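You operate a simulated robot arm through the tools that you are given. There is no shell and no other tool.

You run a simulated two-armed robot. Do the job below in one go: nothing can be reset, and whatever is moved stays where it is left.

JOB
Warm the glue, twist the brown tuft into the brush block, then switch the pot off.
Fine: dip it first; shut the pot lid again; leave the other tufts.

It is judged by the outcome, as a careful person would: the job done as asked, and still so three seconds after it is handed in. It fails if anything else is knocked over, pushed out of place, dropped, spilled or broken. Lids that push on must go on centred and level and be pressed home; caps that screw on are set level and turned clockwise until they are tight.

ROBOT AND FRAMES
Two 7-joint arms with two-finger parallel grippers on one trunk that stands fixed in place. Base frame: the origin is at the foot of the trunk, x ahead of it, y to its left, z up; the work surface is at about z = 780. Lengths are in mm, angles in degrees, forces in N, time in s.
The left shoulder is at [70, 163, 1345], the right one opposite. With the tool pointing down near the work surface each hand reaches from about 100 to 840 mm from the base axis, measured 20 degrees to its own side. Payload 3.43 kg a hand.
The TCP of each hand is the grasp point between the finger pads, 34 mm short of the fingertips. In the tool frame z runs along the fingers and y along their closing line. Largest opening 128 mm; finger width 24, thickness 12; the body of the gripper, 48 by 130 mm, starts 96 mm behind the TCP.
Orientation is told as [roll, pitch, yaw] about the base's x, y, z axes, in that order, counted from this pose: with the fingers straight down and closing along the base's y, the tool's x points along the base's -x, its y along +y and its z along -z.

CONTROLS
- The arms move only by the tool servo_tool. It takes "left_rows", "right_rows" or both (then of equal length, played together; a hand with none holds still); each is a list of rows, each a list of 7 numbers: the shift along the tool's x, y, z in mm, then the turn, a rotation vector about the tool's x, y, z in degrees, then the finger opening in mm, from 0 to 128. In form: [[x, y, z, rx, ry, rz, grip], ...]. A call has 1 to 20 rows; each row shifts and turns the commanded pose from where the row before left it, along the tool's axes as they then stand. Each row takes 0.2 s and may step no farther than 50 mm and 8.6 degrees from the row before; otherwise, or with a gripper value out of range, the whole call is refused. Where a pose cannot be reached the arm comes as near as it can. A force on the tool above 90 N (or 10 N above the force at the start of the call, whichever is more), or a blocked arm, ends the call early, and 0.2 s more pass. The fingers move at their own pace (about 153 mm/s each) and stop on an object; they squeeze with about 28 N. The grip force told is the motor's: it shows also when the fingers shut on nothing. Time passes only in rows, and 0.2 s behind the last, so rows that do not move let the fingers close. The reply holds the time, the measured pose of the TCP, the force on the tool along the base axes, the opening and the grip force, in the units named above and with some noise, with the torque about the TCP (base axes, N m) and any sound that the robot's microphone picked up.
- Cameras (640 x 400 px; columns grow to the right, rows downward): "scene" is now at [114.2, -49.4, 1559.3]; the picture's right is [-0.60, -0.80, 0.00], its down [-0.56, 0.43, -0.71] and it looks along [0.56, -0.43, -0.71] (base axes); focal length 369 px, centre (320, 200). "left" rides on the left gripper at [76, 11, -160] in its tool frame; the picture's right is [-0.15, 0.99, 0.00], its down [-0.88, -0.13, -0.46] and it looks along [-0.45, -0.07, 0.89] (tool axes); focal length 234 px, centre (320, 200). "right" rides on the right gripper at [76, -11, -160] in its tool frame; the picture's right is [0.15, 0.99, 0.00], its down [-0.88, 0.13, -0.46] and it looks along [-0.45, 0.07, 0.89] (tool axes); focal length 234 px, centre (320, 200).
- get_image(camera): a new picture of that camera. It takes no simulated time.
- lift_body(by): slides the trunk up (or, below 0, down) by that many mm; the arms and the scene camera ride with it, the base frame stays. It gives what a move gives, with no picture.
- pan_tilt(pan, tilt): turns the head with the scene camera to pan (to the left, within 86 degrees either way) and tilt (down, from -29 to 69), counted from straight ahead of the robot. It gives what a move gives.
- point_at(camera, pixels): for up to 12 pixels [column, row] of the newest picture of that camera ("zoom" is the newest enlarged one), the place [x, y, z] in the base frame of the surface seen there, good to about 2 mm. It takes no simulated time.
- enlarge(camera, box): a new picture of the part [left, top, right, bottom] of that camera's present view, enlarged. It takes no simulated time.
- sign_off(): hands the job in; it is judged then, once.

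Open the grippers and draw the arms clear of the work before you hand the job in, unless the task says otherwise.

The tools are called after "Call:" as a command line: name --argument value ..., lists and objects as JSON in quotes. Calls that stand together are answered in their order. servo_tool: Moves the arms, as the interface text tells. Its arguments: {"type":"object","properties":{"left_rows":{"type":"array","items":{"type":"array","items":{"type":"number"}}},"right_rows":{"type":"array","items":{"type":"array","items":{"type":"number"}}}},"required":[]} The other tools are called the same way: lift_body (by) moves the trunk up or down; pan_tilt (pan, tilt) turns the head that bears the scene camera; get_image (camera) takes a picture; point_at (camera, pixels) gives the place of the surface under pixels of a picture; enlarge (camera, box) takes an enlarged picture of a part of a camera's view; sign_off () hands the job in.

At the start:

```text
time_s: 0.0
left_tcp_pos: [556.9, -63.2, 1204.0]
left_tool_rot: [0.0, 0.1, 0.1]
left_ft_force: [-0.6, 0.2, 0.8]
left_moment: [0.03, 0.05, 0.0]
left_grip_width: 127.7
left_finger_force: 0.1
right_tcp_pos: [369.0, -477.1, 1195.6]
right_tool_rot: [0.0, 0.0, 0.0]
right_ft_force: [-0.2, 0.1, 0.6]
right_moment: [0.0, -0.02, -0.01]
right_grip_width: 128.1
right_finger_force: 0.1
trunk travel left (down, up): [-825.0, 115.0]
head pan, tilt (commanded): [-37.0, 44.9]
```

scene: 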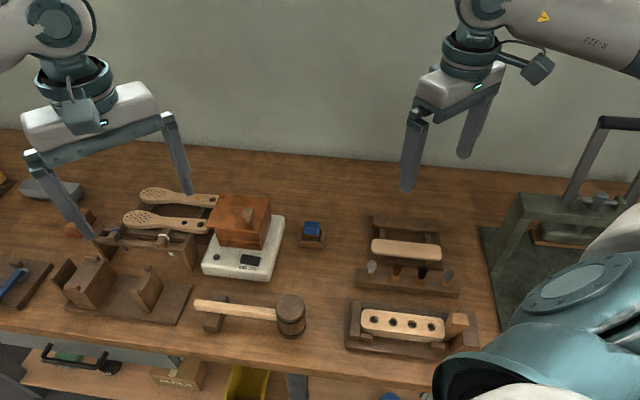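
right: 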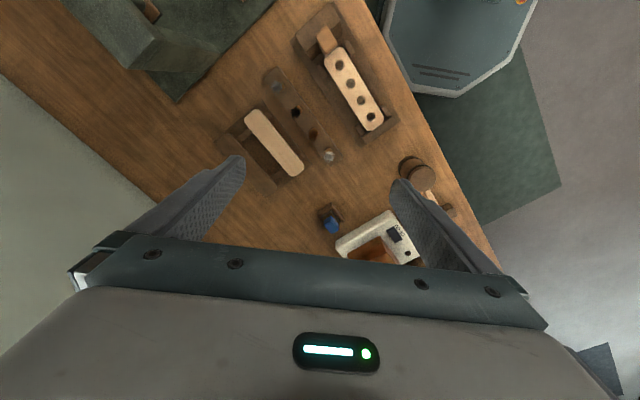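
left: 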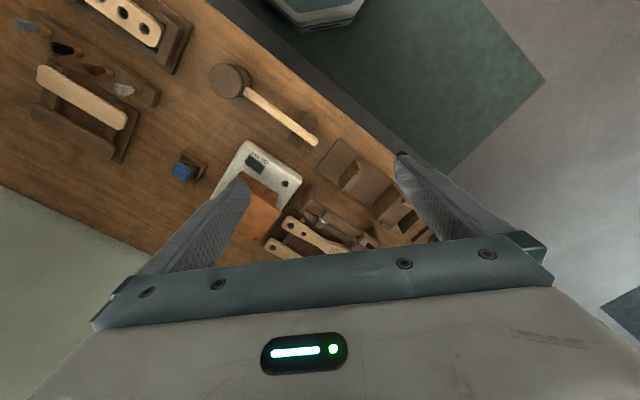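

The scene shows a copper box pot on a white heater at about (243,235), a tuft rack at (408,280), and a brush block with four holes at (403,325). I'll enlarge these parts to see the details.

Call:
enlarge --camera "scene" --box '[180, 180, 340, 290]'

Call:
enlarge --camera "scene" --box '[330, 210, 490, 360]'

Call:
enlarge --camera "right" --box '[220, 0, 480, 270]'

```text
3.64 times, centred on (260, 235) of scene
```

zoom: 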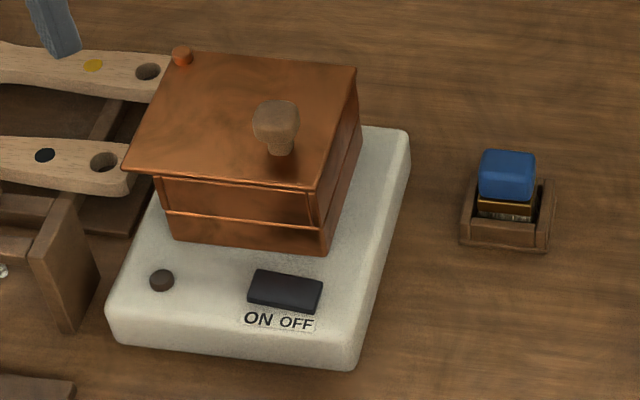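

```text
2.67 times, centred on (410, 285) of scene
```

zoom: 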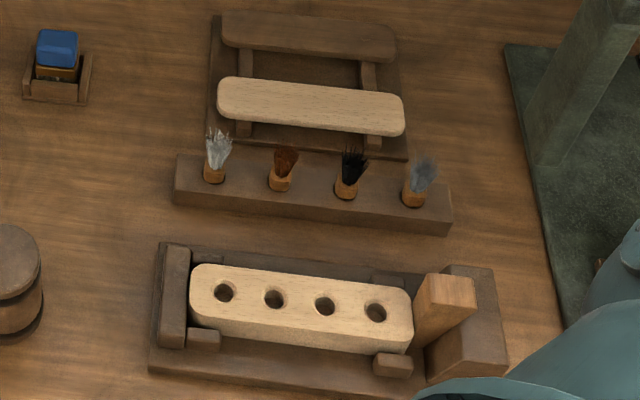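

```text
1.48 times, centred on (350, 135) of right
```

zoom: 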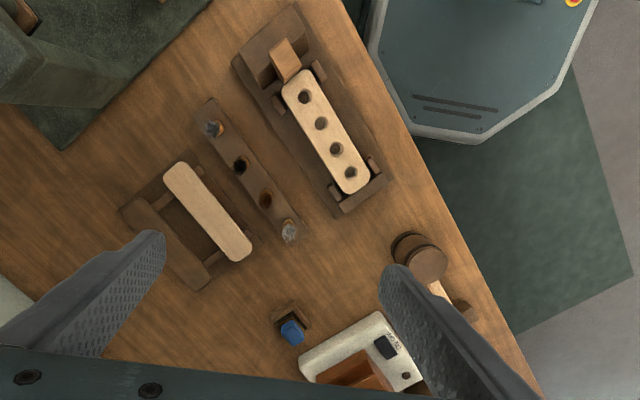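

The pot has a copper lid with a wooden knob, a black rocker with ON/OFF and a dark lamp; the tufts are white, brown, black and grey. I'll take closer enlargements of the pot.

Call:
enlarge --camera "scene" --box '[200, 185, 290, 285]'

Call:
point_at --camera "scene" --pixels '[[248, 210], [249, 214], [226, 200], [268, 200], [258, 232], [213, 224], [238, 262], [251, 260], [220, 257], [205, 270], [268, 278], [282, 218]]'

```text
4.00 times, centred on (245, 235) of scene
```

zoom: 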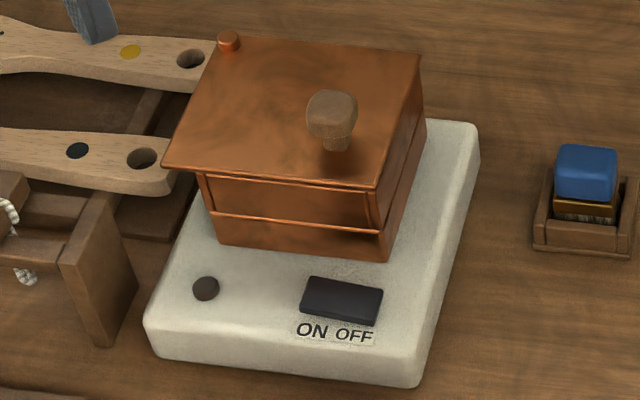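

```text
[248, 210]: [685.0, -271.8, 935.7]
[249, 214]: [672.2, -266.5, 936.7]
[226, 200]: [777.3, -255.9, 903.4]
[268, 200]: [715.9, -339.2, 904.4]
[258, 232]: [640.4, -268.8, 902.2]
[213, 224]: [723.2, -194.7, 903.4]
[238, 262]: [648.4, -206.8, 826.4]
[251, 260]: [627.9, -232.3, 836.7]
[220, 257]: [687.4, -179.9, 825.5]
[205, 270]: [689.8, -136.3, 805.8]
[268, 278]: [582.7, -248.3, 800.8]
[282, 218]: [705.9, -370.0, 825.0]
```

The lid has a pin at its back-left corner (zoom (228,41)) and the knob sits toward the opposite side, so it may swivel about a vertical pin. I'll measure the lid corners, rocker and pot wall.

Call:
point_at --camera "zoom" --pixels '[[228, 38], [222, 60], [418, 58], [372, 184], [170, 162], [332, 100], [335, 140], [315, 288], [370, 303], [340, 300], [205, 288], [300, 200]]'

Call:
enlarge --camera "left" --box '[160, 120, 340, 260]'

```text
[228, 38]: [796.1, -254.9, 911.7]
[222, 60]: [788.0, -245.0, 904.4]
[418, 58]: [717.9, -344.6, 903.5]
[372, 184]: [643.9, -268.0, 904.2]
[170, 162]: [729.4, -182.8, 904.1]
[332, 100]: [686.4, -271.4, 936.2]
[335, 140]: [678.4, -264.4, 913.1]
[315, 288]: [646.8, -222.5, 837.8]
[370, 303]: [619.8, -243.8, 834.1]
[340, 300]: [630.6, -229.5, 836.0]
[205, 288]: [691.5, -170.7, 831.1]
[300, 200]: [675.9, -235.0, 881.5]
```

```text
2.86 times, centred on (250, 190) of left
```

zoom: 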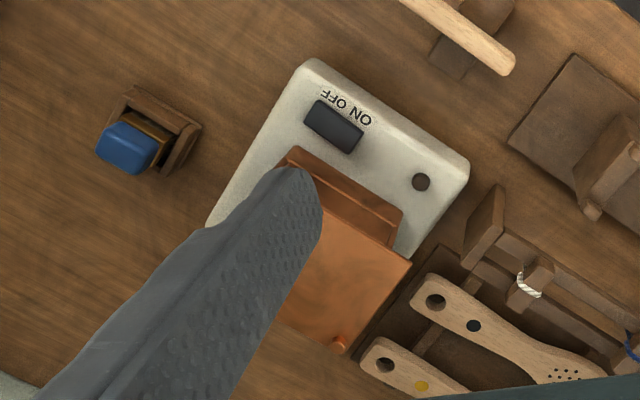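

The lid top is at z≈904, with its edges at 45° to the base axes; the knob is at about (685,-270,936). Now I'll look at the rack and block closely.

Call:
enlarge --camera "scene" --box '[350, 250, 470, 310]'

Call:
enlarge --camera "scene" --box '[340, 290, 480, 370]'

Call:
point_at --camera "scene" --pixels '[[375, 321], [394, 323], [413, 326], [431, 328], [371, 268], [397, 274], [420, 277], [445, 281], [380, 280], [410, 283], [455, 320], [360, 335]]'

```text
5.33 times, centred on (410, 280) of scene
```

zoom: 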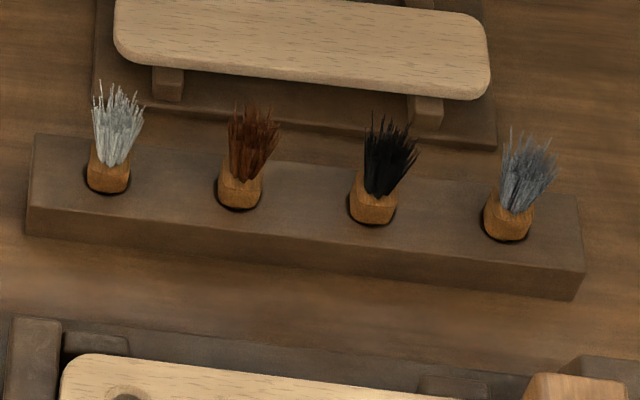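

```text
4.57 times, centred on (410, 330) of scene
```

zoom: 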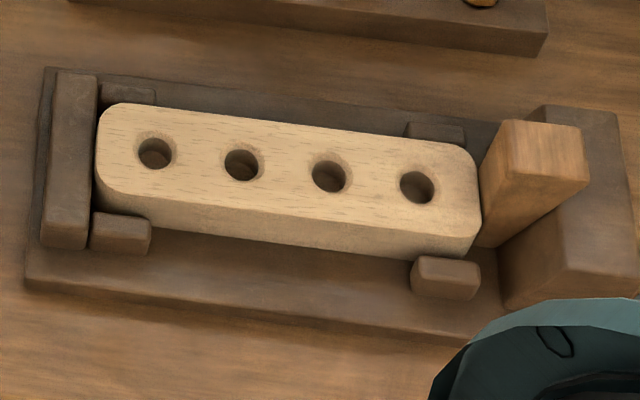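

```text
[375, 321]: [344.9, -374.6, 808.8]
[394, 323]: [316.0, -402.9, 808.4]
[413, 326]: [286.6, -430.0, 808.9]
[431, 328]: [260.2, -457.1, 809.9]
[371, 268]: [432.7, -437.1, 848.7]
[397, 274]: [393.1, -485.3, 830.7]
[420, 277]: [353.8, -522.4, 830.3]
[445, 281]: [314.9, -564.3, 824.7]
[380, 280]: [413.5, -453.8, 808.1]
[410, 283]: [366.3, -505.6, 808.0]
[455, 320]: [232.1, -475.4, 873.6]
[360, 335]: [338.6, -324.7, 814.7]
```

The newest zoom shows the block with its four holes at zoom (156,153), (243,164), (330,176), (417,186). I'll measure rim points around each hole.

Call:
point_at --camera "zoom" --pixels '[[156, 153], [136, 150], [178, 153], [243, 164], [222, 163], [266, 165], [330, 176], [310, 173], [352, 177], [417, 186], [398, 184], [437, 189]]'

Call:
point_at --camera "zoom" --pixels '[[243, 142], [243, 188], [120, 110], [460, 150], [465, 240], [105, 190], [545, 155], [500, 180], [430, 265], [120, 230], [430, 130], [70, 130]]'

```text
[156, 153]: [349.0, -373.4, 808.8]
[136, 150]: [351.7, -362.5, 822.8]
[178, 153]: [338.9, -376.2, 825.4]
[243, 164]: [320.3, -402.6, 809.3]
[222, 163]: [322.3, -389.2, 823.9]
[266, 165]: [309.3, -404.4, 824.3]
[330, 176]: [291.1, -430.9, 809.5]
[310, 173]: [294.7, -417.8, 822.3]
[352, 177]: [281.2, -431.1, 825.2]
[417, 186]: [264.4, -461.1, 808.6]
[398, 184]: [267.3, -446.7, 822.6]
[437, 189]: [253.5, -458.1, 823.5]
```

```text
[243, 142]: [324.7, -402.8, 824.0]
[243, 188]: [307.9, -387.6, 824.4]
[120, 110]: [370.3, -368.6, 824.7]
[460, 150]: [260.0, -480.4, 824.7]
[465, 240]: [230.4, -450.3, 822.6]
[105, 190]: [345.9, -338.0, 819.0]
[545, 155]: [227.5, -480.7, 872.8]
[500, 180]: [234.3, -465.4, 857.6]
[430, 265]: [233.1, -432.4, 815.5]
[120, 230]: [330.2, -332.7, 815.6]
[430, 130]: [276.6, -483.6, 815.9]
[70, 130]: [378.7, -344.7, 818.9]
```

Block top is at z≈824 with holes near (345,-369), (316,-396), (288,-424) and (260,-452). I'll shift the left hand out of the way to the left and bring the right hand over the pot for a close look.

Call:
servo_tool --left_rows '[[0, 30, 0, 0, 0, 0, 128], [0, 30, 0, 0, 0, 0, 128], [0, 30, 0, 0, 0, 0, 128], [0, 30, 0, 0, 0, 0, 128], [0, 30, 0, 0, 0, 0, 128], [0, 30, 0, 0, 0, 0, 128], [0, 30, 0, 0, 0, 0, 128]]' --right_rows '[[-33, 25.3, 13.6, 0, 0, 0, 128], [-33, 25.3, 13.6, 0, 0, 0, 128], [-33, 25.3, 13.6, 0, 0, 0, 128], [-33, 25.3, 13.6, 0, 0, 0, 128], [-33, 25.3, 13.6, 0, 0, 0, 128], [-33, 25.3, 13.6, 0, 0, 0, 128], [-33, 25.3, 13.6, 0, 0, 0, 128]]'

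Call:
get_image --camera "right"

Call:
get_image --camera "scene"

```text
time_s: 1.6
left_tcp_pos: [558.0, 149.8, 1203.6]
left_tool_rot: [0.0, 0.1, 0.0]
left_ft_force: [0.1, -0.3, -0.7]
left_moment: [-0.03, 0.05, 0.0]
left_grip_width: 127.6
left_finger_force: 0.1
right_tcp_pos: [602.0, -295.4, 1101.4]
right_tool_rot: [-0.2, 0.1, -0.1]
right_ft_force: [1.0, -0.4, 0.3]
right_moment: [-0.02, -0.01, 0.01]
right_grip_width: 127.7
right_finger_force: 0.1
trunk travel left (down, up): [-825.0, 115.0]
head pan, tilt (commanded): [-37.0, 44.9]
```

```text
taken
```

right: 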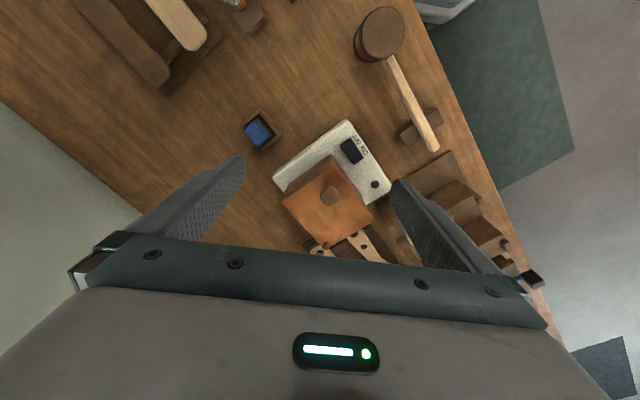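

```text
taken
```

scene: 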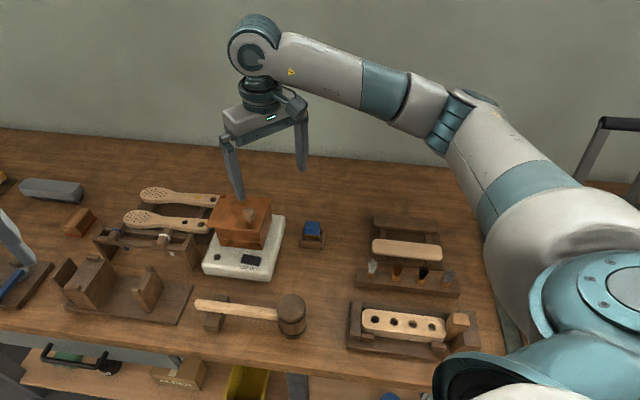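

The right camera now shows the pot at about (330,195). I'll enlarge it.

Call:
enlarge --camera "right" --box '[260, 105, 400, 255]'

Call:
enlarge --camera "scene" --box '[190, 180, 300, 285]'

```text
2.67 times, centred on (330, 180) of right
```

zoom: 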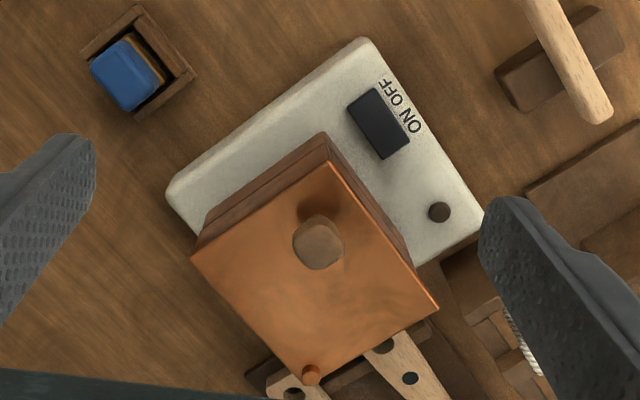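

```text
3.81 times, centred on (245, 232) of scene
```

zoom: 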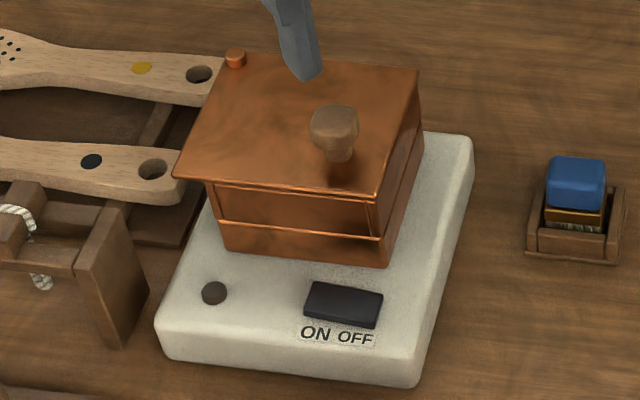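

The pin at the lid's back-left corner and the knob placed toward the opposite corner suggest a lid that swivels about a vertical pin. I'll measure the pot walls, the paddles beside it, and the knob.

Call:
point_at --camera "zoom" --pixels '[[234, 57], [236, 52], [215, 190], [370, 205], [228, 240], [385, 258], [420, 145], [395, 200], [335, 112], [340, 160], [185, 90], [160, 170]]'

Call:
point_at --camera "right" --pixels '[[330, 194], [323, 205], [326, 244], [328, 166], [285, 202], [372, 220], [352, 150], [346, 142], [358, 156], [375, 184], [298, 245], [372, 240]]'

```text
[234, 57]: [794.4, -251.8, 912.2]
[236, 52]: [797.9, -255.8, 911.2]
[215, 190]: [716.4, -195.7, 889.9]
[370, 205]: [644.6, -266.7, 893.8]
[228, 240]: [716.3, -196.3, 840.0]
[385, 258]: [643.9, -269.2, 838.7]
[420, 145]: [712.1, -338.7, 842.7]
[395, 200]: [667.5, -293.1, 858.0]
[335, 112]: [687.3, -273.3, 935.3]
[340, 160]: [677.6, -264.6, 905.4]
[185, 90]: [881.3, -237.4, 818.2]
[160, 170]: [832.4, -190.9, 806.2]
```

```text
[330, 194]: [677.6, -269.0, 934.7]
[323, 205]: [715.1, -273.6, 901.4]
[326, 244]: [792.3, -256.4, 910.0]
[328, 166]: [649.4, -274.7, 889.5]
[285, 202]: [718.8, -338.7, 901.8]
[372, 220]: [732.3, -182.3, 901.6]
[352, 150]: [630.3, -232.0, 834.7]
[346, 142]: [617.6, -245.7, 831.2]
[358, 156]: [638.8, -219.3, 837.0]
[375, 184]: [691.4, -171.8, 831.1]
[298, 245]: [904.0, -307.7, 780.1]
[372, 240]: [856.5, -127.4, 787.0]
```

The pot body corners are about (716,-196), (644,-268), (712,-338), and the pin at (796,-254) sits outside the wall, so this is a swivel lid. The rocker is at (630,-232) with its ON end raised at about (641,-221,837), so it's off. I'll close the right fingers, yaw by -45° and hover above the ON end.

Call:
servo_tool --right_rows '[[0, 0, 16.8, 0, 0, 7.5, 40], [0, 0, 16.8, 0, 0, 7.5, 0], [0, 0, 16.8, 0, 0, 7.5, 0], [0, 0, 16.8, 0, 0, 7.5, 0], [0, 0, 16.8, 0, 0, 7.5, 0], [0, 0, 16.8, 0, 0, 7.5, 0], [8.2, 26.6, 0, 0, 0, 0, 0], [8.2, 26.6, 0, 0, 0, 0, 0], [8.2, 26.6, 0, 0, 0, 0, 0], [0, 0, 20, 0, 0, 0, 0], [0, 0, 20, 0, 0, 0, 0], [0, 0, 20, 0, 0, 0, 0], [0, 0, 20, 0, 0, 0, 0]]'

Call:
get_image --camera "right"

Call:
enlarge --camera "scene" --box '[180, 160, 320, 290]'

```text
time_s: 4.4
left_tcp_pos: [555.7, 146.7, 1204.8]
left_tool_rot: [0.0, 0.1, 0.0]
left_ft_force: [0.1, 0.1, -0.6]
left_moment: [0.01, -0.01, -0.03]
left_grip_width: 128.1
left_finger_force: 0.1
right_tcp_pos: [639.2, -223.9, 920.9]
right_tool_rot: [0.0, 0.0, -45.0]
right_ft_force: [0.1, 0.8, 0.6]
right_moment: [0.01, -0.03, 0.02]
right_grip_width: 0.0
right_finger_force: 28.0
trunk travel left (down, up): [-825.0, 115.0]
head pan, tilt (commanded): [-37.0, 44.9]
```

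```text
taken
```

right: 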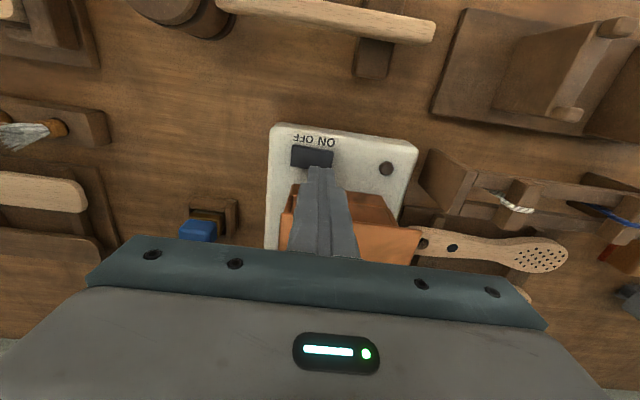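

```text
3.08 times, centred on (250, 225) of scene
```

zoom: 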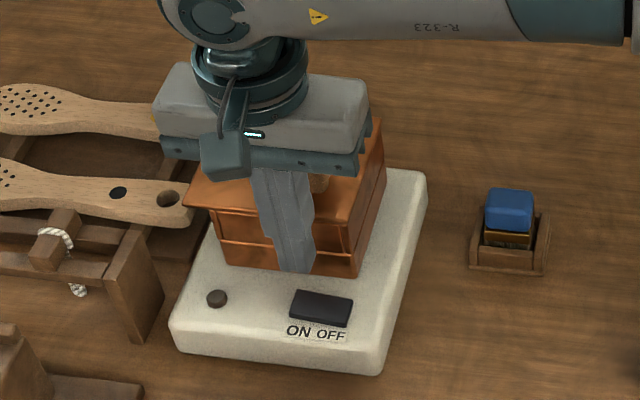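

The fingertips are now about 50 mm above the rocker. I'll enlarge the right view to check alignment over the ON end.

Call:
enlarge --camera "right" --box '[260, 110, 430, 240]'

Call:
point_at --camera "right" --pixels '[[293, 148], [331, 150], [294, 163], [331, 164], [312, 156], [386, 168], [317, 172], [325, 172]]'

```text
3.08 times, centred on (345, 175) of right
```

zoom: 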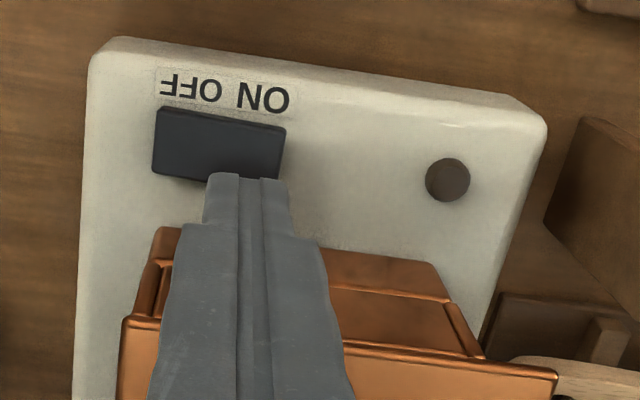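

```text
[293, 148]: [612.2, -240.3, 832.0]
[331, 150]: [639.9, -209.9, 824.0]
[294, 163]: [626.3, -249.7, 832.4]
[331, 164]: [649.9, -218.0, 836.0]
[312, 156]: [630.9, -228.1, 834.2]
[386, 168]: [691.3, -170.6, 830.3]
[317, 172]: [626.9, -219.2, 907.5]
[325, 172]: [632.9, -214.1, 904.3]
```

The rocker runs from about (619,-245) to (644,-215), so the ON end press point is about (641,-219). I'll shift 5 mm toward ON and descend in small steps.

Call:
servo_tool --right_rows '[[2, 5, 15, 0, 0, 0, 0], [0, 0, 20, 0, 0, 0, 0], [0, 0, 6, 0, 0, 0, 0], [0, 0, 4, 0, 0, 0, 0], [0, 0, 3, 0, 0, 0, 0], [0, 0, 2, 0, 0, 0, 0], [0, 0, 2, 0, 0, 0, 0]]'

Call:
enlarge --camera "scene" --box '[200, 210, 300, 290]'

```text
time_s: 6.0
left_tcp_pos: [555.2, 146.7, 1203.9]
left_tool_rot: [0.0, 0.0, 0.1]
left_ft_force: [0.4, -0.5, 0.2]
left_moment: [0.03, -0.04, -0.04]
left_grip_width: 128.1
left_finger_force: 0.0
right_tcp_pos: [640.7, -217.6, 869.2]
right_tool_rot: [0.2, -0.1, -45.0]
right_ft_force: [1.1, 1.1, 3.4]
right_moment: [-0.02, -0.02, 0.0]
right_grip_width: 0.1
right_finger_force: 28.1
trunk travel left (down, up): [-825.0, 115.0]
head pan, tilt (commanded): [-37.0, 44.9]
```

```text
5.00 times, centred on (250, 250) of scene
```

zoom: 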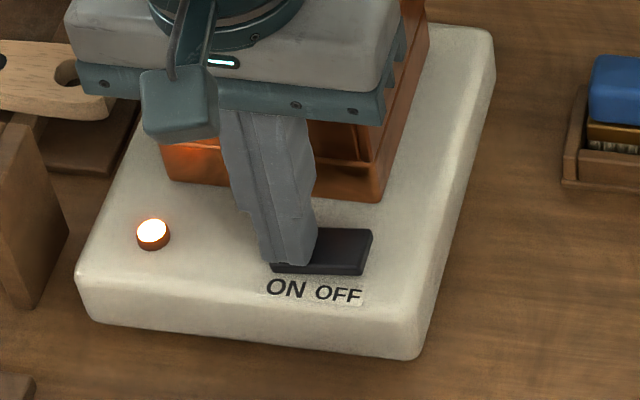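

The lamp at zoom (152,233) is lit. I'll back off and check that it stays on.

Call:
servo_tool --right_rows '[[0, 0, 1, 0, 0, 0, 0], [0, 0, -20, 0, 0, 0, 0], [0, 0, -30, 0, 0, 0, 0], [0, 0, -40, 0, 0, 0, 0]]'

Call:
enlarge --camera "scene" --box '[200, 210, 300, 290]'

```text
time_s: 7.0
left_tcp_pos: [555.9, 147.0, 1204.3]
left_tool_rot: [0.0, 0.0, 0.0]
left_ft_force: [0.0, 0.0, -0.1]
left_moment: [-0.02, 0.0, -0.01]
left_grip_width: 127.9
left_finger_force: 0.0
right_tcp_pos: [639.3, -216.6, 958.5]
right_tool_rot: [-0.1, 0.1, -45.0]
right_ft_force: [-0.4, -0.1, 0.4]
right_moment: [-0.02, -0.03, -0.01]
right_grip_width: 0.1
right_finger_force: 28.2
trunk travel left (down, up): [-825.0, 115.0]
head pan, tilt (commanded): [-37.0, 44.9]
```

```text
5.00 times, centred on (250, 250) of scene
```

zoom: 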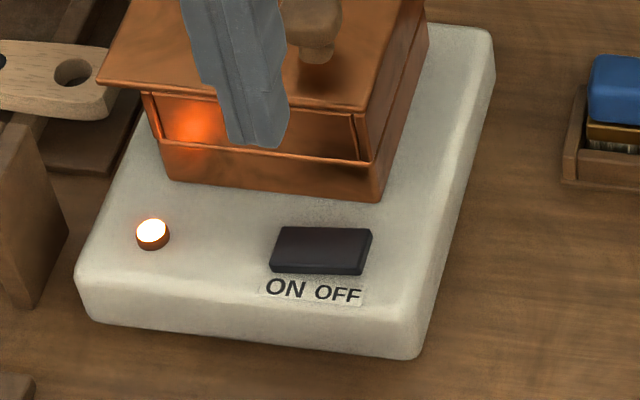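

The rocker is down on ON and the lamp stays lit. Next I'll go above the lid knob with yaw 0 and fingers open to check its position.

Call:
servo_tool --right_rows '[[0, 0, -50, 0, 0, 0, 0], [0, 0, 0, 0, 0, -7.5, 70], [0, 0, 0, 0, 0, -7.5, 70], [0, 0, 0, 0, 0, -7.5, 70], [0, 0, 0, 0, 0, -7.5, 70], [0, 0, 0, 0, 0, -7.5, 70], [0, 0, 0, 0, 0, -7.5, 70], [-22, -27, 0, 0, 0, 0, 70], [-22, -27, 0, 0, 0, 0, 70]]'

Call:
get_image --camera "right"

Call:
get_image --camera "scene"

```text
time_s: 9.0
left_tcp_pos: [556.0, 146.9, 1204.5]
left_tool_rot: [0.0, 0.1, 0.0]
left_ft_force: [0.5, -0.3, -0.3]
left_moment: [0.0, -0.03, -0.03]
left_grip_width: 127.9
left_finger_force: 0.0
right_tcp_pos: [683.2, -274.7, 1005.4]
right_tool_rot: [0.0, 0.2, 0.1]
right_ft_force: [-0.2, 0.3, 0.3]
right_moment: [0.03, 0.0, 0.01]
right_grip_width: 69.9
right_finger_force: 0.0
trunk travel left (down, up): [-825.0, 115.0]
head pan, tilt (commanded): [-37.0, 44.9]
```

```text
taken
```

right: 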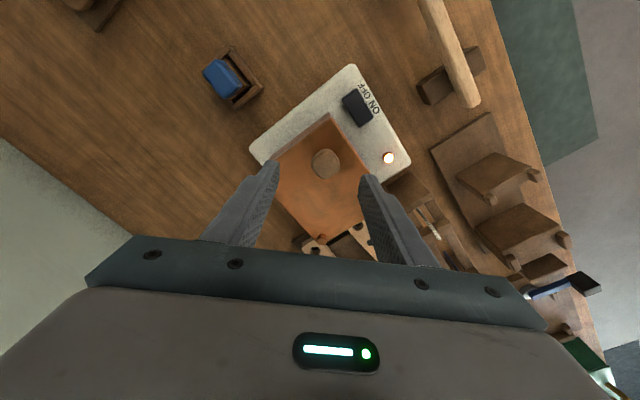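

```text
taken
```

scene: 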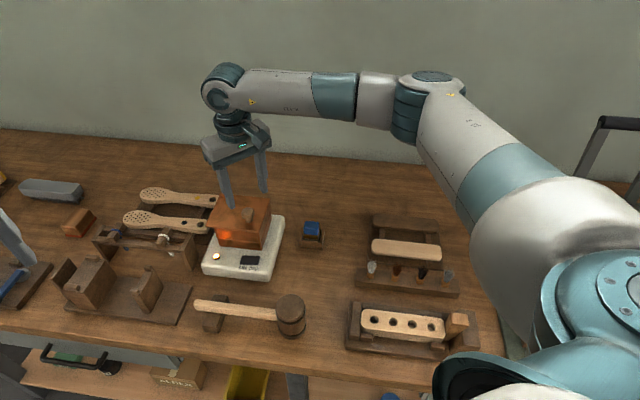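

The knob is at (326,163) in the right view. I'll measure its edges.

Call:
enlarge --camera "right" --box '[270, 110, 380, 250]'

Call:
point_at --camera "right" --pixels '[[326, 163], [315, 163], [337, 163], [326, 153], [326, 173], [321, 240], [333, 120], [287, 160], [367, 185]]'

```text
2.86 times, centred on (325, 180) of right
```

zoom: 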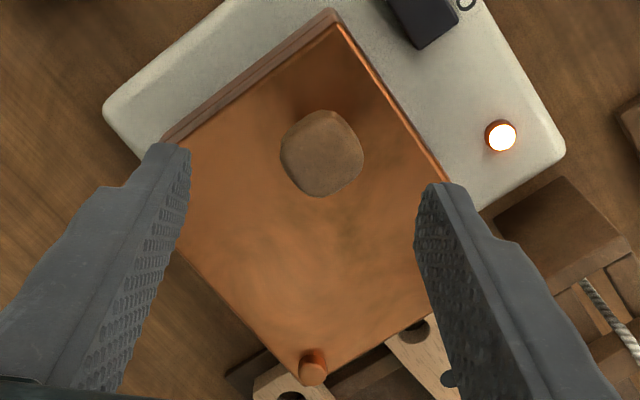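

```text
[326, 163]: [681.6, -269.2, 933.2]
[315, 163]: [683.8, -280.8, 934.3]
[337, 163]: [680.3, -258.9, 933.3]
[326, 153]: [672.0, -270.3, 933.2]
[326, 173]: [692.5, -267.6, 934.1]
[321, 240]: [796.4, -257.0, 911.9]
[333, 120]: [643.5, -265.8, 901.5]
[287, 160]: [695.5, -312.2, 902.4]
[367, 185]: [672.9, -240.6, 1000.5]
```

The knob centre is about (682,-269.5), about 29 mm wide; the pin is at (796,-256). I'll lower open fingers around the knob (tips about 8 mm above the lid) and narrow them to a loose straddle.

Call:
servo_tool --right_rows '[[1.2, 5.2, 15, 0, 0, 0, 70], [0, 0, 22, 0, 0, 0, 70], [0, 0, 22, 0, 0, 0, 70], [0, 0, 0, 0, 0, 0, 38], [0, 0, 0, 0, 0, 0, 36], [0, 0, 0, 0, 0, 0, 36]]'

Call:
enlarge --camera "right" --box '[240, 90, 420, 260]'

Call:
enlarge --camera "scene" --box '[190, 160, 300, 280]'

```text
time_s: 10.4
left_tcp_pos: [555.4, 147.3, 1204.7]
left_tool_rot: [-0.1, 0.0, 0.0]
left_ft_force: [-0.3, -0.6, 1.0]
left_moment: [0.01, 0.02, -0.02]
left_grip_width: 128.1
left_finger_force: 0.1
right_tcp_pos: [683.0, -266.8, 947.2]
right_tool_rot: [0.0, -0.1, 0.0]
right_ft_force: [0.1, 0.5, 0.3]
right_moment: [0.0, -0.01, 0.0]
right_grip_width: 36.1
right_finger_force: 0.2
trunk travel left (down, up): [-825.0, 115.0]
head pan, tilt (commanded): [-37.0, 44.9]
```

```text
2.35 times, centred on (330, 175) of right
```

zoom: 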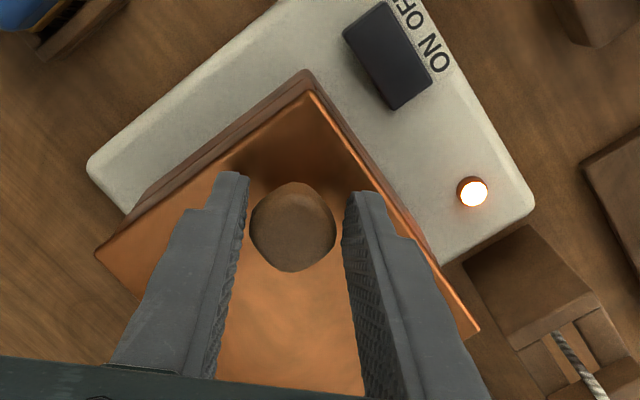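

```text
3.33 times, centred on (245, 220) of scene
```

zoom: 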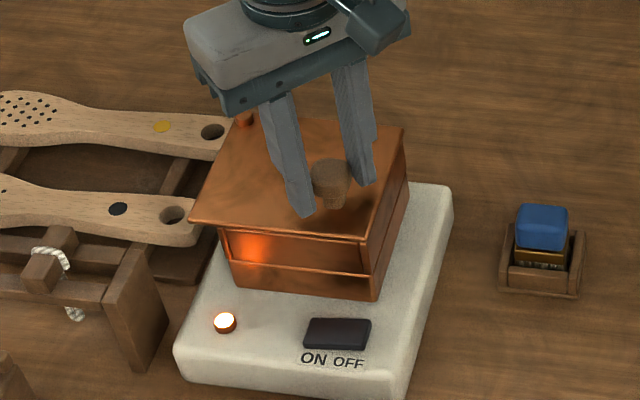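

The knob is between the fingers. I'll push gently ~12 mm along +y to test whether the lid swivels.

Call:
servo_tool --right_rows '[[0.5, 4, 0, 0, 0, 1, 36], [0.5, 4, 0, 0, 0, 1, 36], [0.3, 4, 0, 0, 0, 2, 36]]'

Call:
enlarge --camera "right" --box '[240, 90, 420, 260]'

Call:
enlarge --camera "scene" --box '[190, 160, 300, 280]'

```text
time_s: 11.2
left_tcp_pos: [556.9, 147.3, 1203.8]
left_tool_rot: [0.0, 0.0, 0.0]
left_ft_force: [0.3, -0.6, 0.2]
left_moment: [0.01, 0.01, 0.0]
left_grip_width: 127.8
left_finger_force: 0.0
right_tcp_pos: [683.0, -257.5, 948.1]
right_tool_rot: [0.0, 0.0, -4.0]
right_ft_force: [0.7, 0.4, 0.5]
right_moment: [-0.04, -0.01, 0.03]
right_grip_width: 36.0
right_finger_force: 0.3
trunk travel left (down, up): [-825.0, 115.0]
head pan, tilt (commanded): [-37.0, 44.9]
```

```text
2.35 times, centred on (330, 175) of right
```

zoom: 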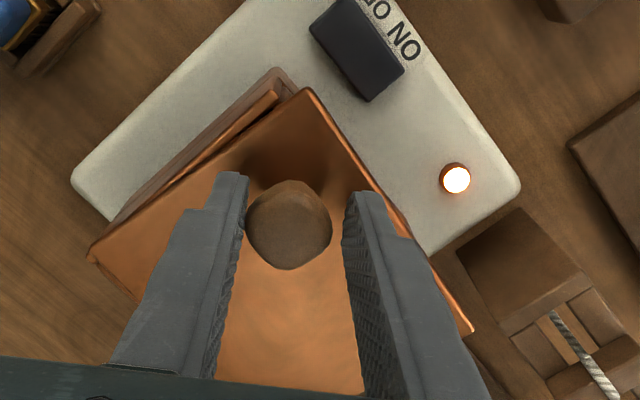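

```text
3.33 times, centred on (245, 220) of scene
```

zoom: 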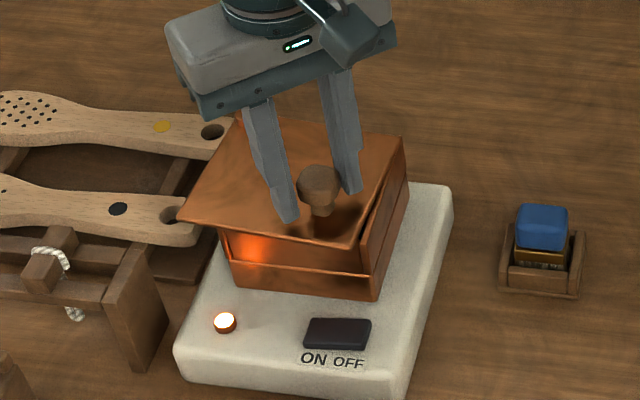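

The lid swivelled easily with almost no force. Before sweeping on, I'll check the heights of things to the pot's left (paddles, rack).

Call:
point_at --camera "zoom" --pixels '[[120, 235], [60, 230], [20, 235], [155, 240], [180, 200], [100, 125], [50, 265], [90, 160], [190, 125], [15, 200], [5, 350], [140, 205]]'

```text
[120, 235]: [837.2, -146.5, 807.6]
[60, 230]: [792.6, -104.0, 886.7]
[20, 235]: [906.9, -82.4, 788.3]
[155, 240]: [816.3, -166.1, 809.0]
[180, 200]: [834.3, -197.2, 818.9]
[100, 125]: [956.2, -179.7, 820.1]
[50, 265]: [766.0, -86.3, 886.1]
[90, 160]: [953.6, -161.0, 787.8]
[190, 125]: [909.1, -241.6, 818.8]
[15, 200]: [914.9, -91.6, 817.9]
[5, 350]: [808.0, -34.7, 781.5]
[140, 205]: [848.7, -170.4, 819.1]
```

There is a clamp top at z≈886 near (770–792,-86…-104), below the lid level of ~898. I'll check other rack tops along the lid's sweep.

Call:
enlarge --camera "scene" --box '[90, 180, 240, 290]'

```text
3.64 times, centred on (165, 235) of scene
```

zoom: 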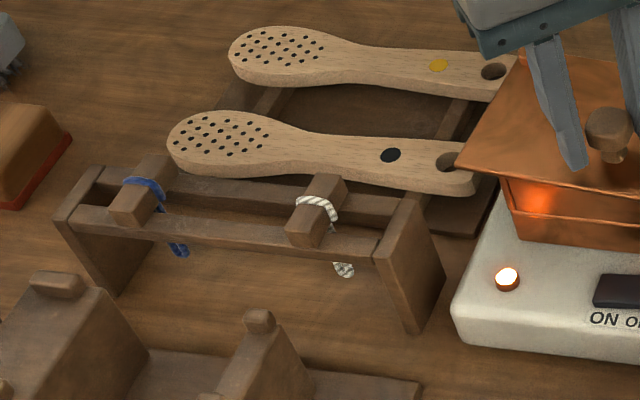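

Call:
point_at --camera "zoom" --pixels '[[405, 205], [390, 245], [425, 200], [325, 185], [305, 225], [385, 225], [470, 150], [360, 190], [320, 200], [312, 245], [435, 270], [500, 165]]'

```text
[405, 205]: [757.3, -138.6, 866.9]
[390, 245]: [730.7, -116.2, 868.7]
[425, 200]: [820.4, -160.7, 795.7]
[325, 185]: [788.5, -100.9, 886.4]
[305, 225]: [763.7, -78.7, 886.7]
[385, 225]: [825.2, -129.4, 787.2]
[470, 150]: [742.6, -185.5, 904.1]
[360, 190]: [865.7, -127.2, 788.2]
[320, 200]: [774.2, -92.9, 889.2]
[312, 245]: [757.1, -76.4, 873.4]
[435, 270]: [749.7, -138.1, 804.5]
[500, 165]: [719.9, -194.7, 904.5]
```

The rails top out at z≈868 and the clamp at ≈889, both below the lid plate (~900), so the sweep is clear. I'll continue swinging the lid along the arc about the pin for 30°.

Call:
servo_tool --right_rows '[[0.38, 11.93, 0, 0, 0, 6, 36], [0.38, 11.93, 0, 0, 0, 6, 36], [0.38, 11.93, 0, 0, 0, 6, 36], [0.38, 11.93, 0, 0, 0, 6, 36], [0.38, 11.93, 0, 0, 0, 6, 36]]'

Call:
enlarge --camera "right" --box '[220, 80, 440, 270]'

Call:
enlarge --camera "scene" --box '[130, 160, 300, 290]'

```text
time_s: 12.4
left_tcp_pos: [556.5, 146.9, 1205.1]
left_tool_rot: [0.0, 0.0, 0.0]
left_ft_force: [-1.0, 1.2, 0.1]
left_moment: [-0.01, 0.0, 0.0]
left_grip_width: 128.1
left_finger_force: 0.1
right_tcp_pos: [696.2, -198.9, 949.3]
right_tool_rot: [-0.1, -0.1, -34.0]
right_ft_force: [0.0, -0.4, -0.2]
right_moment: [-0.01, 0.04, -0.01]
right_grip_width: 35.9
right_finger_force: 0.1
trunk travel left (down, up): [-825.0, 115.0]
head pan, tilt (commanded): [-37.0, 44.9]
```

```text
2.11 times, centred on (330, 175) of right
```

zoom: 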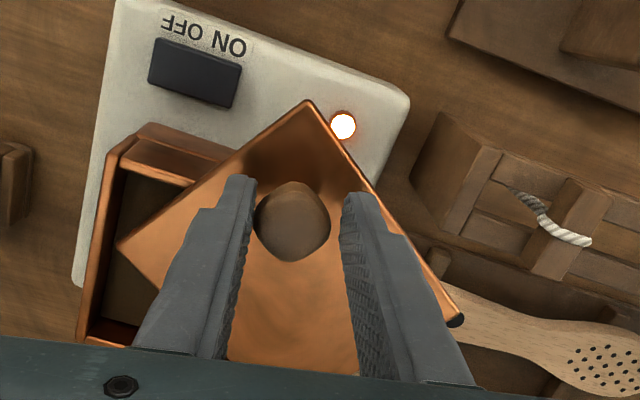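

```text
3.08 times, centred on (215, 225) of scene
```

zoom: 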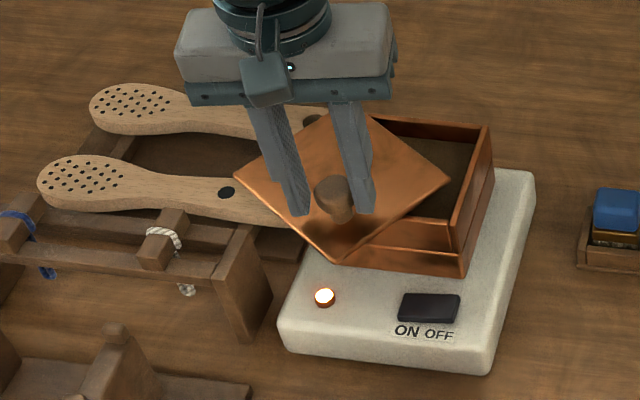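

The lid is swinging freely with glue visible inside. I'll continue another 36°.

Call:
servo_tool --right_rows '[[0.38, 11.93, 0, 0, 0, 6, 36], [0.38, 11.93, 0, 0, 0, 6, 36], [0.38, 11.93, 0, 0, 0, 6, 36], [0.38, 11.93, 0, 0, 0, 6, 36], [0.38, 11.93, 0, 0, 0, 6, 36], [0.38, 11.93, 0, 0, 0, 6, 36]]'

Call:
enlarge --camera "right" --box '[220, 80, 440, 270]'

Call:
enlarge --camera "scene" --box '[130, 160, 300, 290]'

```text
time_s: 13.8
left_tcp_pos: [556.1, 147.2, 1204.1]
left_tool_rot: [0.0, 0.1, 0.0]
left_ft_force: [0.4, -0.1, -0.4]
left_moment: [-0.05, 0.03, -0.01]
left_grip_width: 128.2
left_finger_force: 0.2
right_tcp_pos: [747.9, -151.6, 949.4]
right_tool_rot: [0.0, 0.0, -70.1]
right_ft_force: [0.6, -0.4, 1.5]
right_moment: [-0.04, 0.03, 0.0]
right_grip_width: 35.9
right_finger_force: 0.1
trunk travel left (down, up): [-825.0, 115.0]
head pan, tilt (commanded): [-37.0, 44.9]
```

```text
2.11 times, centred on (330, 175) of right
```

zoom: 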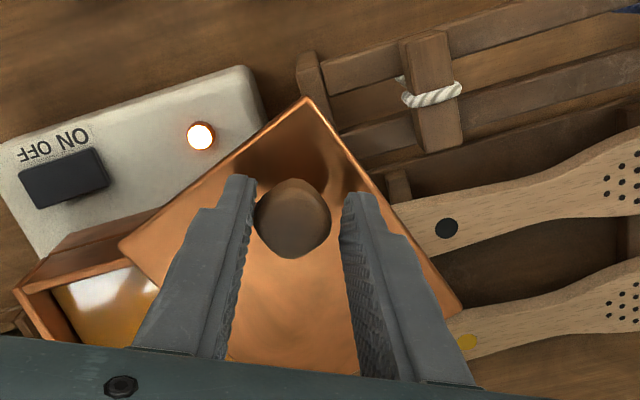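

```text
3.08 times, centred on (215, 225) of scene
```

zoom: 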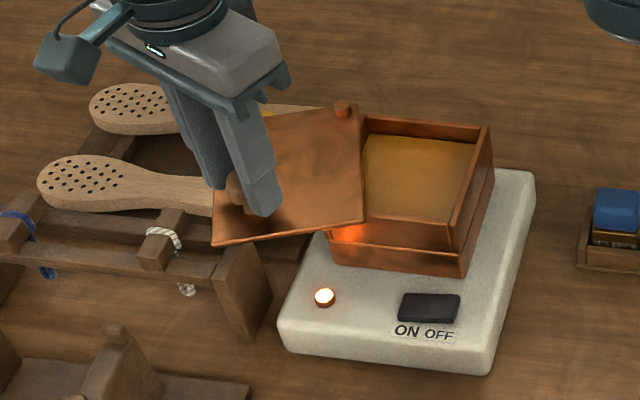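

The lid is open about 71° and the glue looks golden and glossy now (it was dull before), so it's melting. I'll open the fingers, rise straight off the knob, and look into the pot.

Call:
servo_tool --right_rows '[[0, 0, 0, 0, 0, 0, 50], [0, 0, -20, 0, 0, 0, 50], [0, 0, -40, 0, 0, 0, 50], [0, 0, -40, 0, 0, 0, 50]]'

Call:
enlarge --camera "scene" --box '[190, 170, 300, 280]'

Call:
get_image --camera "right"

```text
time_s: 14.8
left_tcp_pos: [555.5, 147.5, 1204.7]
left_tool_rot: [0.0, 0.1, 0.0]
left_ft_force: [0.0, 0.7, 0.3]
left_moment: [0.0, -0.03, -0.02]
left_grip_width: 128.0
left_finger_force: 0.0
right_tcp_pos: [745.7, -152.3, 1048.0]
right_tool_rot: [0.1, 0.1, -69.9]
right_ft_force: [0.0, 0.6, 0.1]
right_moment: [0.01, 0.02, 0.03]
right_grip_width: 49.8
right_finger_force: 0.1
trunk travel left (down, up): [-825.0, 115.0]
head pan, tilt (commanded): [-37.0, 44.9]
```

```text
3.64 times, centred on (245, 225) of scene
```

zoom: 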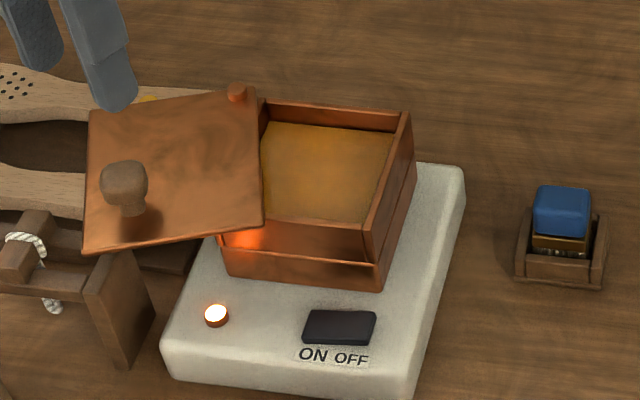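

```text
taken
```

right: 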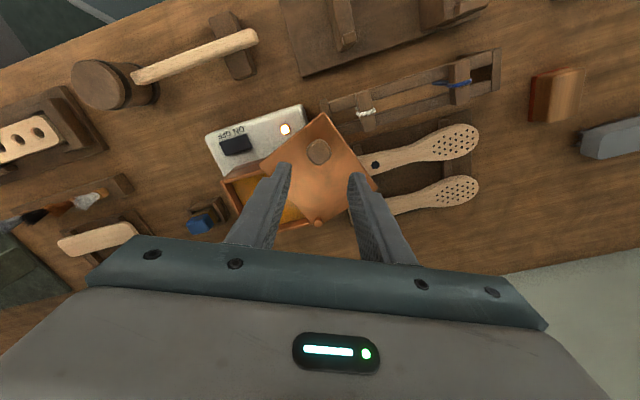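

The pot is open; I'll measure the glue surface, the rim, and the open lid's position.

Call:
point_at --camera "zoom" --pixels '[[320, 170], [300, 140], [370, 150], [340, 205], [285, 200], [335, 110], [405, 120], [370, 235], [263, 105], [262, 225], [125, 170], [235, 90]]'

```text
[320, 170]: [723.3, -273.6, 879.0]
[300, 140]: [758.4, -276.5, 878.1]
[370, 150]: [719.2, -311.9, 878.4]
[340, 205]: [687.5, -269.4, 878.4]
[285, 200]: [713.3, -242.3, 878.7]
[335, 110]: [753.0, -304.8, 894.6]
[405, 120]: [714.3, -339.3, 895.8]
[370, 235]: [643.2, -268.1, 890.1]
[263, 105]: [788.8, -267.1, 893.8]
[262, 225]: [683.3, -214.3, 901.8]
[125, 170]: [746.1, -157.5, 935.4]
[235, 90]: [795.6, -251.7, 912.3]
```

Glue surface is at z≈878.5, rim at ≈895, and the lid is parked clear. I'll carry the right hand over toward the tuft rack and turn the wrist back toward +45° yaw.

Call:
servo_tool --right_rows '[[-19.3, -44.4, 0, 0, 0, 0, 50], [-19.3, -44.4, 0, 0, 0, 0, 50], [-19.3, -44.4, 0, 0, 0, 0, 50], [-19.3, -44.4, 0, 0, 0, 0, 50], [-19.3, -44.4, 0, 0, 0, 0, 50], [-19.3, -44.4, 0, 0, 0, 0, 50], [-19.3, -44.4, 0, 0, 0, 0, 50], [-19.3, -44.4, 0, 0, 0, 0, 50], [-19.3, -44.4, 0, 0, 0, 0, 50], [-19.3, -44.4, 0, 0, 0, 0, 50], [0, 0, 3.4, 0, 0, -8.2, 50], [0, 0, 3.4, 0, 0, -8.2, 50], [0, 0, 3.4, 0, 0, -8.2, 50], [0, 0, 3.4, 0, 0, -8.2, 50], [0, 0, 3.4, 0, 0, -8.2, 50], [0, 0, 3.4, 0, 0, -8.2, 50], [0, 0, 3.4, 0, 0, -8.2, 50], [0, 0, 3.4, 0, 0, -8.2, 50], [0, 0, 3.4, 0, 0, -8.2, 50], [0, 0, 3.4, 0, 0, -8.2, 50]]'

Call:
get_image --camera "right"

```text
time_s: 19.0
left_tcp_pos: [556.0, 147.7, 1203.4]
left_tool_rot: [-0.1, 0.1, 0.0]
left_ft_force: [0.2, -0.2, 0.4]
left_moment: [-0.01, -0.01, 0.0]
left_grip_width: 128.0
left_finger_force: 0.0
right_tcp_pos: [397.2, -482.5, 1014.6]
right_tool_rot: [0.0, 0.0, 12.1]
right_ft_force: [-0.9, 0.6, 0.4]
right_moment: [-0.01, -0.01, 0.01]
right_grip_width: 50.1
right_finger_force: 0.2
trunk travel left (down, up): [-825.0, 115.0]
head pan, tilt (commanded): [-37.0, 44.9]
```

```text
taken
```

right: 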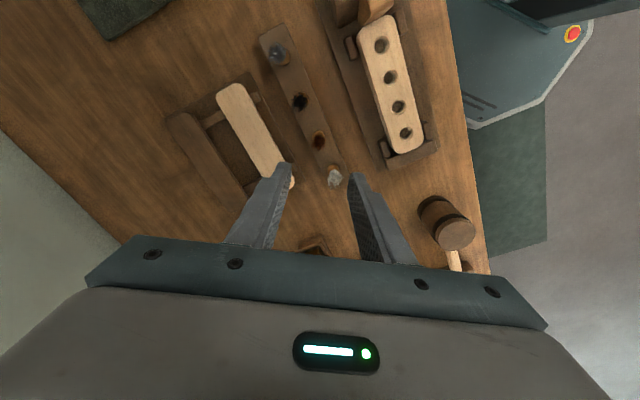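

The rack with tufts is visible at (275–335, 50–175). I'll finish the turn to +45° yaw and look again.

Call:
servo_tool --right_rows '[[0, 0, 3.4, 0, 0, -8.2, 50], [0, 0, 3.4, 0, 0, -8.2, 50], [0, 0, 3.4, 0, 0, -8.2, 50], [0, 0, 3.4, 0, 0, -8.2, 50]]'

Call:
enlarge --camera "right" --box '[230, 20, 450, 240]'

Call:
enlarge --camera "scene" --box '[200, 170, 300, 280]'

```text
time_s: 20.0
left_tcp_pos: [556.7, 146.8, 1204.6]
left_tool_rot: [0.0, 0.0, 0.1]
left_ft_force: [0.6, 0.0, 0.4]
left_moment: [0.01, 0.0, 0.01]
left_grip_width: 128.1
left_finger_force: 0.0
right_tcp_pos: [397.5, -472.4, 1001.3]
right_tool_rot: [0.3, -0.3, 32.9]
right_ft_force: [-0.7, 0.3, -0.4]
right_moment: [0.0, -0.04, -0.05]
right_grip_width: 50.0
right_finger_force: 0.1
right hand out of reach, approached as far as the arm can: row 3, 4
trunk travel left (down, up): [-825.0, 115.0]
head pan, tilt (commanded): [-37.0, 44.9]
```

```text
1.82 times, centred on (340, 130) of right
```

zoom: 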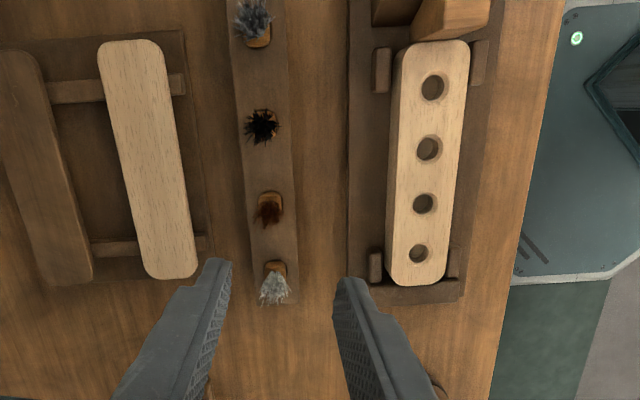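

```text
3.64 times, centred on (250, 225) of scene
```

zoom: 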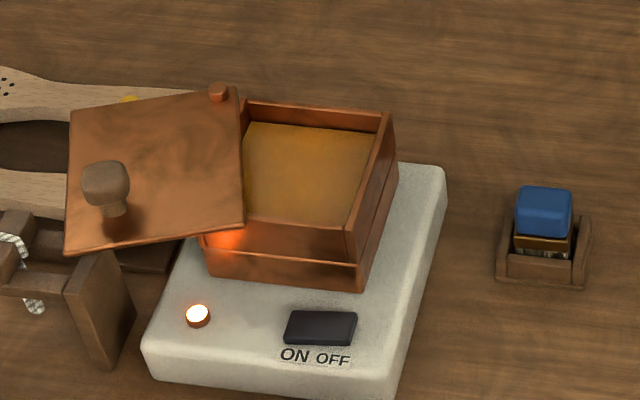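

The wrist stopped at about +33° yaw (limit here), so I'll turn back to roughly +25°, which still closes nearly across the row. The tufts are well spaced in the picture.

Call:
servo_tool --right_rows '[[0, 0, 0, 0, 0, 8, 50], [0, 0, 0, 0, 0, 8, 50]]'

Call:
get_image --camera "right"

Call:
enlarge --camera "right" --box '[240, 90, 360, 200]'

```text
time_s: 20.6
left_tcp_pos: [556.4, 146.6, 1203.8]
left_tool_rot: [0.0, 0.0, 0.0]
left_ft_force: [-0.1, -0.3, 0.4]
left_moment: [-0.03, 0.01, 0.01]
left_grip_width: 127.8
left_finger_force: 0.2
right_tcp_pos: [397.1, -473.7, 1001.4]
right_tool_rot: [0.5, -0.3, 16.7]
right_ft_force: [-0.7, 0.6, -0.1]
right_moment: [0.01, 0.0, 0.0]
right_grip_width: 50.0
right_finger_force: 0.1
trunk travel left (down, up): [-825.0, 115.0]
head pan, tilt (commanded): [-37.0, 44.9]
```

```text
taken
```

right: 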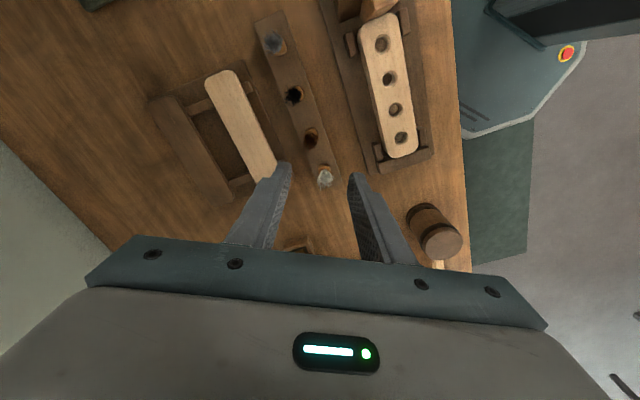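

```text
3.64 times, centred on (300, 145) of right
```

zoom: 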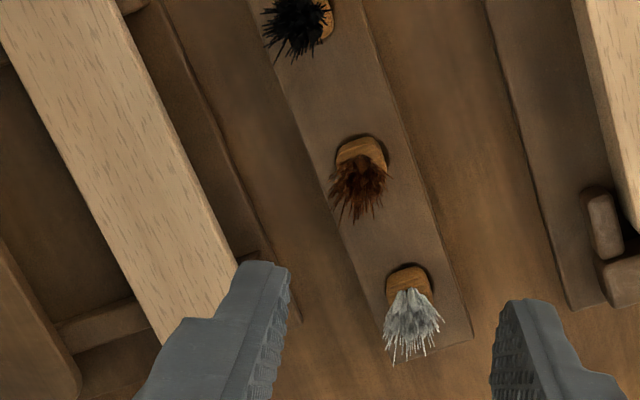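

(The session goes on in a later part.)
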